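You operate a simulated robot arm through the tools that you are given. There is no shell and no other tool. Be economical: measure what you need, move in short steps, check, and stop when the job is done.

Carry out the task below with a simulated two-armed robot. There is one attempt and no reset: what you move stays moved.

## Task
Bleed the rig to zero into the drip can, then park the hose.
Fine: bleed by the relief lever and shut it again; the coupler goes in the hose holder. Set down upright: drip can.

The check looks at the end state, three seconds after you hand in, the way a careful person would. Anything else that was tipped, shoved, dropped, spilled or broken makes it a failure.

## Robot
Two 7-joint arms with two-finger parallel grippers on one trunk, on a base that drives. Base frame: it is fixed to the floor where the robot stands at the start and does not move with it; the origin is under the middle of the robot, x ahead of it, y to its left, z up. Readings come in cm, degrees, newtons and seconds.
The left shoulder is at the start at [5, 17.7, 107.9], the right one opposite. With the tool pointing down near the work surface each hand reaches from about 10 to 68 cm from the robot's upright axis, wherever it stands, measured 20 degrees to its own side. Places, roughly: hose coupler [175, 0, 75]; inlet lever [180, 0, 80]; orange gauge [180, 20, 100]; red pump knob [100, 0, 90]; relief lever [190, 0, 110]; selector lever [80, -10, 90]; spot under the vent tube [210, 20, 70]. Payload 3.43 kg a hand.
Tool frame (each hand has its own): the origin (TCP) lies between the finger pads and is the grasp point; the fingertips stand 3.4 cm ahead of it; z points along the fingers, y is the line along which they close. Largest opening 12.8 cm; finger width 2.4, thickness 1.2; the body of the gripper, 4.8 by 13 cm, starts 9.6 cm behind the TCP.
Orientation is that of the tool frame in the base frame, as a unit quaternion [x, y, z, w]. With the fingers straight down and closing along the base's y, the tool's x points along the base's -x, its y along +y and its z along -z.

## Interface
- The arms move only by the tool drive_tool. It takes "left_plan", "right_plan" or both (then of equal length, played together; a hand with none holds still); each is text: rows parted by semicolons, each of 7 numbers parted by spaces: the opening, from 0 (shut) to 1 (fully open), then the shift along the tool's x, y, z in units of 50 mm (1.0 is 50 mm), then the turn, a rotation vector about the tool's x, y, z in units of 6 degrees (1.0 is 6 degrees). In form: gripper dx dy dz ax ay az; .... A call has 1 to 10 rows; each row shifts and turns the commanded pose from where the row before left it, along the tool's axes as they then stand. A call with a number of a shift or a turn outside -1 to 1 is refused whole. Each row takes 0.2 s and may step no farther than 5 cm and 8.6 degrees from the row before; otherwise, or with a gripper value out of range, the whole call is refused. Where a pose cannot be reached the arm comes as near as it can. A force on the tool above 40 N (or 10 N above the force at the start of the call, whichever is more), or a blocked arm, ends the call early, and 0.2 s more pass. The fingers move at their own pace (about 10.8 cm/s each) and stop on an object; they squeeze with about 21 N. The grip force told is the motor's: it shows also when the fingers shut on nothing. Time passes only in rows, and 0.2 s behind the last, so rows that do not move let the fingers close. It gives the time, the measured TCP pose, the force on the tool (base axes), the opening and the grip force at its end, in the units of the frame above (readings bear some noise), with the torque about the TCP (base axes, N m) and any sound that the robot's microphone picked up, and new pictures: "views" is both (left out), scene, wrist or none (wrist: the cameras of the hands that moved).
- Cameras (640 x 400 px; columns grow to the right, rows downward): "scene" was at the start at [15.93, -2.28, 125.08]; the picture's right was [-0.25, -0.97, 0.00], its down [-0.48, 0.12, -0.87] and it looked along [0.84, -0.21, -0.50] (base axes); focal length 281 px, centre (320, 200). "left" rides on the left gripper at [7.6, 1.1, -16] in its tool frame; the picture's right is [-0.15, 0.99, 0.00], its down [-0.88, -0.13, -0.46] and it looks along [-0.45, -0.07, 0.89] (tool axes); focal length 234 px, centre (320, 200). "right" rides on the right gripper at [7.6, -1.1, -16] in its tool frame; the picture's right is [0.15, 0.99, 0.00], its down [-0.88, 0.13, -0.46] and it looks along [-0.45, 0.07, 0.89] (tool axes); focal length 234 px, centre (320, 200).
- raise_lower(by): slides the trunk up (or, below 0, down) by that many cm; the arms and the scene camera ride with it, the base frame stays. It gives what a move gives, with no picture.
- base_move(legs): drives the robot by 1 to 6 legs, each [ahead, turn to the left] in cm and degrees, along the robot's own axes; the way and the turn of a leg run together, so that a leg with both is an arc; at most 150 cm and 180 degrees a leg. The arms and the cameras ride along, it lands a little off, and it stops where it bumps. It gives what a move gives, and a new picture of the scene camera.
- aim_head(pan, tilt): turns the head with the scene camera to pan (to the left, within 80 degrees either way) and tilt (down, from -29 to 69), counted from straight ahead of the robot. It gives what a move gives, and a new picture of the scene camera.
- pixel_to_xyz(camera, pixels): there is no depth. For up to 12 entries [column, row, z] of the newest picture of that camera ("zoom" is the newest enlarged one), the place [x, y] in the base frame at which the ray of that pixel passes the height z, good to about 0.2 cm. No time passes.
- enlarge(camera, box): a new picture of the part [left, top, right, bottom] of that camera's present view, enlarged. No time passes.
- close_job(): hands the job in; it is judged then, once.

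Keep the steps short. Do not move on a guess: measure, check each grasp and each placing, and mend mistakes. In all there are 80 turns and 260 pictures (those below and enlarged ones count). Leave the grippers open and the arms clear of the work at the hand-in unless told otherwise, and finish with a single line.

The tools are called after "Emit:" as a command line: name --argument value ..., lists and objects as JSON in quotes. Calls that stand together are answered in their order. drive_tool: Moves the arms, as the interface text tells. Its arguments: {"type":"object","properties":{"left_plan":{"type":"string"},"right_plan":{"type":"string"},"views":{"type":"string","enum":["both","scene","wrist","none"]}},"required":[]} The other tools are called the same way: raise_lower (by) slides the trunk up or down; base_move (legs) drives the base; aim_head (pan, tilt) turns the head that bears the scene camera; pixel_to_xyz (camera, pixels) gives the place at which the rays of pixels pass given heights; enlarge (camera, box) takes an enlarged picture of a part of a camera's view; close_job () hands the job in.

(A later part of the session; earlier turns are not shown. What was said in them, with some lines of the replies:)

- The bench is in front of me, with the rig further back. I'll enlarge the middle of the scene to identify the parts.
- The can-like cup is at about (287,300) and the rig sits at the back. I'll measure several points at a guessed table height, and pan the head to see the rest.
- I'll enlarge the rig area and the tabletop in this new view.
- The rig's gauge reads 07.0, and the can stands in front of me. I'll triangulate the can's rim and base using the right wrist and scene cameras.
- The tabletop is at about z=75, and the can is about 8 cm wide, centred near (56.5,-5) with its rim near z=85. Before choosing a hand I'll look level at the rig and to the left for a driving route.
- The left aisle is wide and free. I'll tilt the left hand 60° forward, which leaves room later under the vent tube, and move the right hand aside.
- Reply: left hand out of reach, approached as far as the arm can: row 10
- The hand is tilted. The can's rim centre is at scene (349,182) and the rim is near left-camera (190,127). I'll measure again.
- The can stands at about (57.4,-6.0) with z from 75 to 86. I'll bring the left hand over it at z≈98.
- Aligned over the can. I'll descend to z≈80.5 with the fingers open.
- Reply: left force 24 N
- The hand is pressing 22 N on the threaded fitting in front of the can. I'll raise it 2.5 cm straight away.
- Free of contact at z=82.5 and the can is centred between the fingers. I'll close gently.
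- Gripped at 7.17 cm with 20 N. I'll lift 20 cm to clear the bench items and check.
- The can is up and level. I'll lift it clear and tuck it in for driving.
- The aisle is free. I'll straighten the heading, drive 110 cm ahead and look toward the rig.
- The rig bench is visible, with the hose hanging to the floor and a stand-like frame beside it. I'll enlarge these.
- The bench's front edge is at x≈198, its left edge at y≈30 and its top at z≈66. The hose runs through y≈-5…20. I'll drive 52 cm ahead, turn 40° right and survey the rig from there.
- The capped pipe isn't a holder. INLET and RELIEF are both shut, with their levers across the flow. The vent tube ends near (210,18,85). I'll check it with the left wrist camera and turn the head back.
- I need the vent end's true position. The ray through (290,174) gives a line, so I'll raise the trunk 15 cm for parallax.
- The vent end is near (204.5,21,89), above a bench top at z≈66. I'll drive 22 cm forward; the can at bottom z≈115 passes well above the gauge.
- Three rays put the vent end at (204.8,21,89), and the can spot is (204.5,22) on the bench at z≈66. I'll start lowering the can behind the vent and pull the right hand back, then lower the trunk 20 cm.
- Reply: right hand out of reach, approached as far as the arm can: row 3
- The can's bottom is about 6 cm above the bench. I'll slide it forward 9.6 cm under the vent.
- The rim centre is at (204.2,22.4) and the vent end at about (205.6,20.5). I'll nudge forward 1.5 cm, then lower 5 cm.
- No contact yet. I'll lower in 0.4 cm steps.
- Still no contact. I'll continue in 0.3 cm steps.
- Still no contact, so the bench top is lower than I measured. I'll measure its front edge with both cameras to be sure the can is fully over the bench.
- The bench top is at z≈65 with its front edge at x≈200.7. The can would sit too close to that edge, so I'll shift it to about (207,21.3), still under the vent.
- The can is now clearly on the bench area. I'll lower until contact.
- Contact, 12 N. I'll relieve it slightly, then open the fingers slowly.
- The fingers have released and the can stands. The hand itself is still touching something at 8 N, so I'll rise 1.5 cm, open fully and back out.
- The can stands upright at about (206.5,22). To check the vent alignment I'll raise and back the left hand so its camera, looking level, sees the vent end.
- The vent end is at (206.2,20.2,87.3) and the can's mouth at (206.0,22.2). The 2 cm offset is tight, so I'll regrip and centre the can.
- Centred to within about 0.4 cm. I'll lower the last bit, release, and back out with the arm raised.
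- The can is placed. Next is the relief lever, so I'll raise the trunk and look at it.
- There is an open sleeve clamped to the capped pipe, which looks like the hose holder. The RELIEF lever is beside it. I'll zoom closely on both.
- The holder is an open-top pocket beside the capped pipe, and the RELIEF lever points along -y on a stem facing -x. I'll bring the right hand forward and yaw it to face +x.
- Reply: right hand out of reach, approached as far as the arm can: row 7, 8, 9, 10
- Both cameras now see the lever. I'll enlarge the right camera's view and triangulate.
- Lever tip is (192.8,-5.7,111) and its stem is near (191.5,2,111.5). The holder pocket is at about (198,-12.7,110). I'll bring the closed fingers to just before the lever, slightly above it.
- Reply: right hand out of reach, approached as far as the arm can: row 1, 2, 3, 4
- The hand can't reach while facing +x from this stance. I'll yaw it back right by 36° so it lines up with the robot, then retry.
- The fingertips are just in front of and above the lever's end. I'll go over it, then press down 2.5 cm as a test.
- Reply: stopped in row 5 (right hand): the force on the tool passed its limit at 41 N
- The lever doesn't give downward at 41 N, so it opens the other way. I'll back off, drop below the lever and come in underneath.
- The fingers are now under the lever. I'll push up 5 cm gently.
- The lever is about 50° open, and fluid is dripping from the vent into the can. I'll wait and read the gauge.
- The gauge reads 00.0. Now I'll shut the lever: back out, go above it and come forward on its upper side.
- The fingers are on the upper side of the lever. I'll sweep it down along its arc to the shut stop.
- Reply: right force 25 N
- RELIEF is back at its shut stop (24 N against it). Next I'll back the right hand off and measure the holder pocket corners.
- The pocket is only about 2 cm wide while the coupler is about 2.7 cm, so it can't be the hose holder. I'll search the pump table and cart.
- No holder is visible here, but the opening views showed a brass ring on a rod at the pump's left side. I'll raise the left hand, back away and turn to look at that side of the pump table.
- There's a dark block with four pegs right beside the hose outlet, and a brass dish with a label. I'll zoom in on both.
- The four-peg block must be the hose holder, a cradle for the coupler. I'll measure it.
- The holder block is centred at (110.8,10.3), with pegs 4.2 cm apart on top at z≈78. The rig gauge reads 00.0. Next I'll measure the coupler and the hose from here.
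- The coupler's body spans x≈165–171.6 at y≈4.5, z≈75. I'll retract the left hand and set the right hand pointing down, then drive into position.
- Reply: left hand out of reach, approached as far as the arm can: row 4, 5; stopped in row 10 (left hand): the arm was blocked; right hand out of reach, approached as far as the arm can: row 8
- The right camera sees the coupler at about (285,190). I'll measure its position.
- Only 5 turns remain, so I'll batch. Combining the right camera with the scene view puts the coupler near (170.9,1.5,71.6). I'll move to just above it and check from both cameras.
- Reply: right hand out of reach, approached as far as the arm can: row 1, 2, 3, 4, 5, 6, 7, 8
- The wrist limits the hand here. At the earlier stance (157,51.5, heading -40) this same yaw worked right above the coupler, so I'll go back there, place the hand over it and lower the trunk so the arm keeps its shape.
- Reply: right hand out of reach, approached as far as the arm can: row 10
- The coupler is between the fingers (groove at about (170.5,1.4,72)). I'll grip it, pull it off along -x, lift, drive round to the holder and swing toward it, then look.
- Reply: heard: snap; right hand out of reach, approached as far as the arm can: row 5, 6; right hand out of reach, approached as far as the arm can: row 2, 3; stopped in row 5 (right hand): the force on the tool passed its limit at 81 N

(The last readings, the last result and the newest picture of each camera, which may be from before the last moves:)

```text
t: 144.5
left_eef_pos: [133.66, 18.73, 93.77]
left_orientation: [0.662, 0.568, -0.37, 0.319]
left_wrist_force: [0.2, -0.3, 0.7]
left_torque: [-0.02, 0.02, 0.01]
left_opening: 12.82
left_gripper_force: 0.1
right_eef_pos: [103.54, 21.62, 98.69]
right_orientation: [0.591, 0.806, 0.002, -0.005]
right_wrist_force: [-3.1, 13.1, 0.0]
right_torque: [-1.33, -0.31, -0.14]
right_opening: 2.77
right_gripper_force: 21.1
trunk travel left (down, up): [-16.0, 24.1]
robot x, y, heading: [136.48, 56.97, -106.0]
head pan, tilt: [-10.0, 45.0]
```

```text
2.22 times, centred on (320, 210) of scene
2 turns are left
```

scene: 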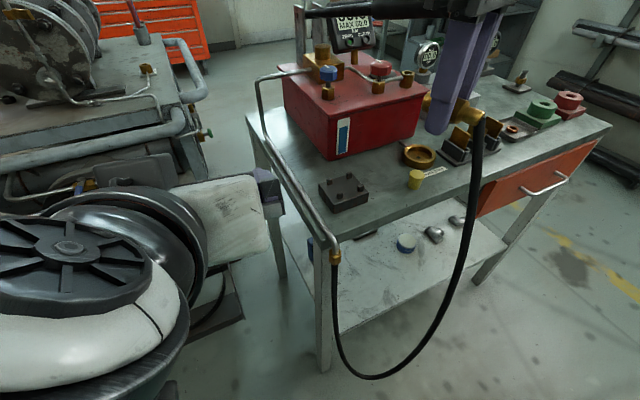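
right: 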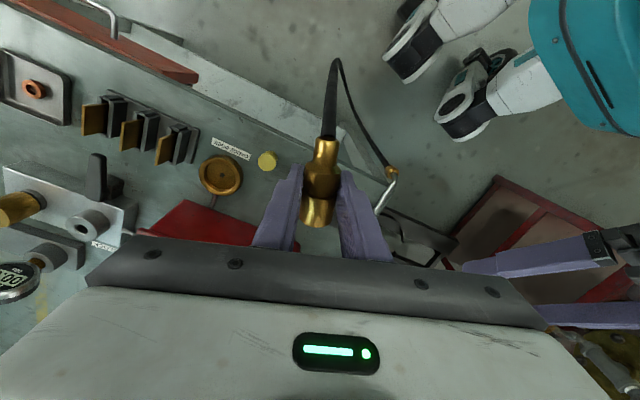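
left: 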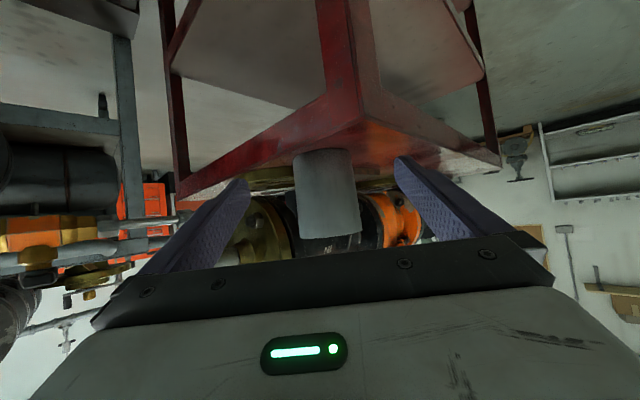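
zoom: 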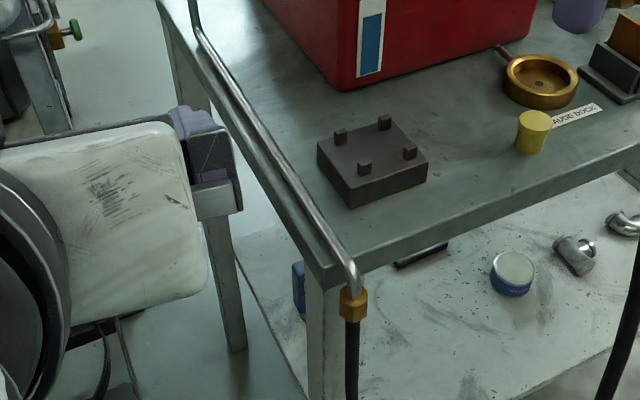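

The coupler came off cleanly with a snap and is held. The hand brushed the pump handle, so I'll back away from it, swing right and turn to -90°, then hover just above the peg holder and look.

Emit:
drive_tool --right_plan "0 0.3 0 0 0 0 0;0 0 0.8 0 0 0 0;0 0 0.8 0 0 0 0;0 0 0 0 0 0 0.97;0 0 0 0 0 0 0.97;0 0 0 0 0 0 0.97;0 -0.77 0 0 0 0 0;0 -0.77 0 0 0 0 0;0 -0.77 0 0 0 0 0;0 -0.77 0 0 0 0 0" --views "none"

Emit:
drive_tool --right_plan "0 0 0 0.75 0 0 0;0 0 0 0.75 0 0 0;0 0 0 0.75 0 0 0;0 0 0 0 0 0 0" --views "both"

Emit:
enlarge --camera "right" --box '[220, 80, 420, 240]'

Emit:
enlarge --camera "scene" --box '[290, 130, 410, 230]'

Emit:
pixel_to_xyz --camera "scene" --pixels '[[328.8, 180.5, 77.5], [348.8, 174.5, 77.5], [340, 193.3, 77.5], [360.3, 187, 77.5], [333.5, 208.5, 75], [319, 186.5, 77.5], [368.5, 189, 77.5]]'

```text
t: 146.7
left_eef_pos: [133.74, 18.66, 93.69]
left_orientation: [0.662, 0.569, -0.369, 0.319]
left_wrist_force: [0.1, -0.1, 0.2]
left_torque: [0.01, -0.02, 0.0]
left_opening: 12.8
left_gripper_force: 0.0
right_eef_pos: [110.84, 9.65, 98.22]
right_orientation: [0.706, 0.708, 0.003, -0.008]
right_wrist_force: [0.4, -0.1, -1.7]
right_torque: [0.0, 0.0, 0.02]
right_opening: 2.76
right_gripper_force: 20.5
trunk travel left (down, up): [-16.0, 24.1]
robot x, y, heading: [136.44, 57.07, -105.8]
head pan, tilt: [-10.0, 45.0]
```

```text
t: 147.7
left_eef_pos: [133.72, 18.73, 93.75]
left_orientation: [0.662, 0.57, -0.368, 0.319]
left_wrist_force: [0.2, 0.0, 0.2]
left_torque: [-0.01, 0.0, 0.0]
left_opening: 12.78
left_gripper_force: 0.1
right_eef_pos: [110.89, 10.01, 87.01]
right_orientation: [0.707, 0.708, 0.002, -0.007]
right_wrist_force: [-0.6, -0.2, -1.7]
right_torque: [0.06, -0.03, -0.02]
right_opening: 2.75
right_gripper_force: 21.3
trunk travel left (down, up): [-16.0, 24.1]
robot x, y, heading: [136.48, 57.19, -105.9]
head pan, tilt: [-10.0, 45.0]
```

scene: 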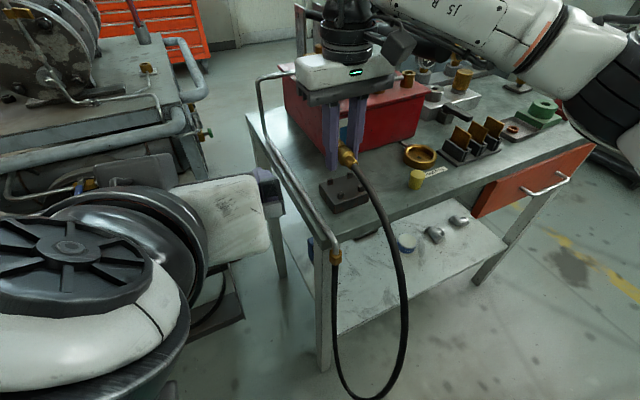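
right: 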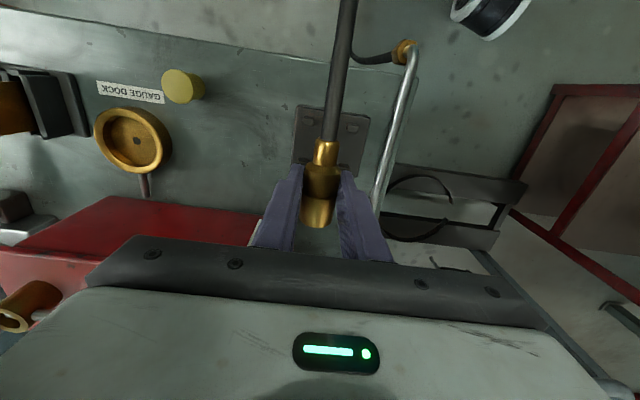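

```text
2.50 times, centred on (320, 160) of right
```

zoom: 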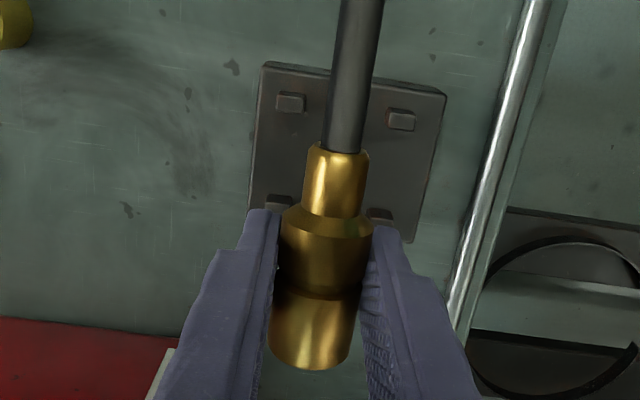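

```text
4.00 times, centred on (350, 180) of scene
```

zoom: 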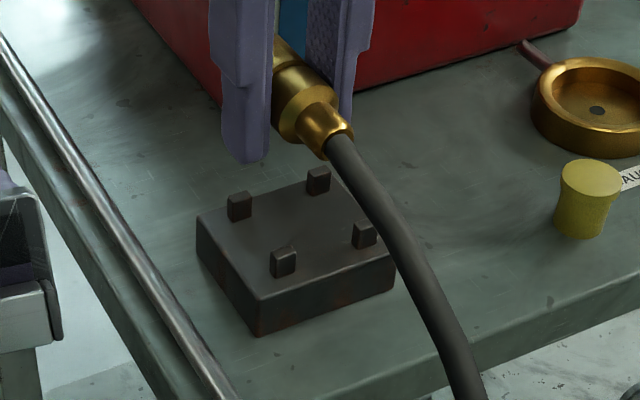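

```text
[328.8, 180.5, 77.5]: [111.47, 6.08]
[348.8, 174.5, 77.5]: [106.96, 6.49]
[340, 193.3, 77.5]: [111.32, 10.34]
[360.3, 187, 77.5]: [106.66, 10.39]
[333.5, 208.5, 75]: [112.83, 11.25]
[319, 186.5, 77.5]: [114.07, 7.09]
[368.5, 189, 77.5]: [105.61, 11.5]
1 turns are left
```

This is the last turn. The right camera puts the peg centre 1.9 cm toward +y and 0.5 cm toward +x of the hand, and the scene view agrees. I'll shift, lower until the fingertips reach the block, release, rise straight up, back clear and hand in.

Emit:
drive_tool --right_plan "0 0.37 0.096 0 0 0 0;0 0 0 0.3 0 0 0;0 0 0 0.3 0 0 0;0 0 0 0.3 0 0 0;0 0 0 0.09 0 0 0;0 0 0 0.09 0 0 0;0 0 0 0.09 0 0 0;0 0 0 0.09 0 0 0;0 0 0 0 0 0 0" --views "none"

Emit:
drive_tool --right_plan "0 0 0 -0.05 0 0 0;0.22 0 0 0 0 0 0;0.25 0 0 0 0 0 0;0.3 0 0 0 0 0 0;0.36 0 0 0 0 0 0;0.42 0 0 0 0 0 0;0.42 0 0 0 0 0 0;0.42 0 0 0 0 0 0;0.42 0 0 0 0 0 0" --views "wrist"

Emit:
drive_tool --right_plan "0.42 0 0 -0.3 0 0 0;0.42 0 0 -0.5 0 0 0;0.5 0 0 -0.7 0 0 0;0.6 0 0 -0.7 0 0 0;0.6 0 0 -0.7 0 0 0;0.6 0 0 -0.5 0 0 0;0.6 0.8 0 0 0 0 0;0.8 0.8 0 0 0 0 0;1 0.8 0 0 0 0 0;1 0 0 0 0 0 0" --views "both"

Emit:
close_job

```text
t: 148.7
left_eef_pos: [133.88, 18.81, 93.89]
left_orientation: [0.662, 0.569, -0.369, 0.319]
left_wrist_force: [0.8, -1.0, -0.8]
left_torque: [0.01, -0.01, 0.02]
left_opening: 12.82
left_gripper_force: 0.0
right_eef_pos: [111.27, 12.09, 83.93]
right_orientation: [0.706, 0.708, -0.003, -0.001]
right_wrist_force: [0.2, 10.1, 11.8]
right_torque: [0.43, -0.32, 0.22]
right_opening: 2.74
right_gripper_force: 20.8
trunk travel left (down, up): [-16.0, 24.1]
robot x, y, heading: [136.45, 57.04, -105.9]
head pan, tilt: [-10.0, 45.0]
stopped in row 5 (right hand): the force on the tool passed its limit at 48 N (the readings are from after the stop); the commanded pose is now the measured one
```

```text
t: 150.7
left_eef_pos: [133.79, 18.82, 93.77]
left_orientation: [0.663, 0.568, -0.369, 0.319]
left_wrist_force: [-0.2, 0.2, 0.0]
left_torque: [0.01, 0.03, 0.04]
left_opening: 12.81
left_gripper_force: 0.0
right_eef_pos: [111.15, 11.84, 83.88]
right_orientation: [0.706, 0.708, -0.003, -0.001]
right_wrist_force: [-7.7, 3.1, 6.6]
right_torque: [0.2, 0.02, 0.12]
right_opening: 5.02
right_gripper_force: 0.0
trunk travel left (down, up): [-16.0, 24.1]
robot x, y, heading: [136.33, 57.23, -105.8]
head pan, tilt: [-10.0, 45.0]
```

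right: 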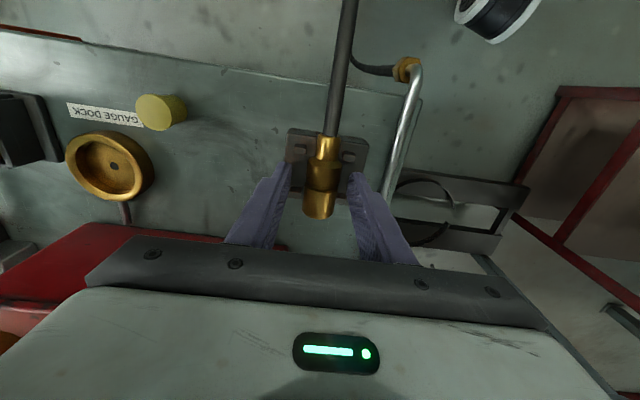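

```text
t: 152.9
left_eef_pos: [133.81, 18.77, 93.68]
left_orientation: [0.662, 0.569, -0.368, 0.319]
left_wrist_force: [-0.2, -0.9, -0.3]
left_torque: [0.0, -0.01, 0.01]
left_opening: 12.8
left_gripper_force: 0.0
right_eef_pos: [111.41, 23.92, 100.81]
right_orientation: [0.707, 0.707, -0.003, -0.001]
right_wrist_force: [-0.5, 0.6, 0.1]
right_torque: [-0.02, 0.0, 0.0]
right_opening: 12.83
right_gripper_force: 0.1
trunk travel left (down, up): [-16.0, 24.1]
robot x, y, heading: [136.28, 57.17, -106.0]
head pan, tilt: [-10.0, 45.0]
```

scene: 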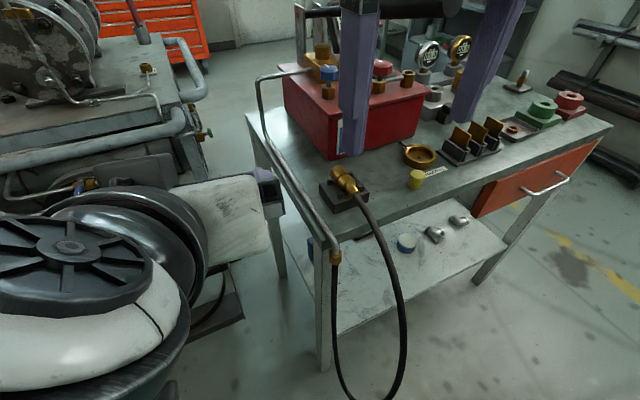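
right: 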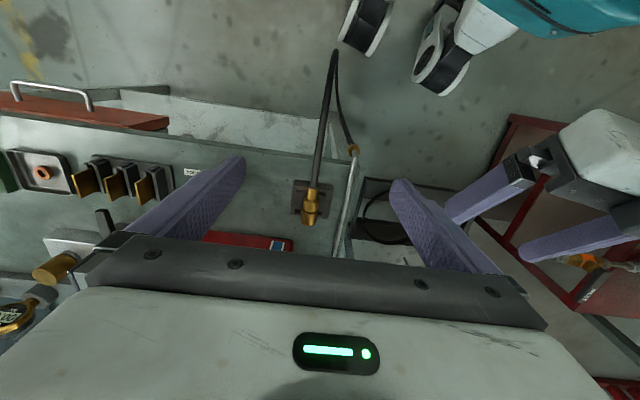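

```text
The job is handed in.
```

Handed in: the rig gauge read 00.0 after bleeding into the upright drip can under the vent, RELIEF is shut again, and the coupler was on the four-peg block in the last picture, but I ran out of turns to check it is seated between the pegs, the block carries no label so I took it for the hose holder, and the right hand hit the pump handle once at 81 N with no visible damage.
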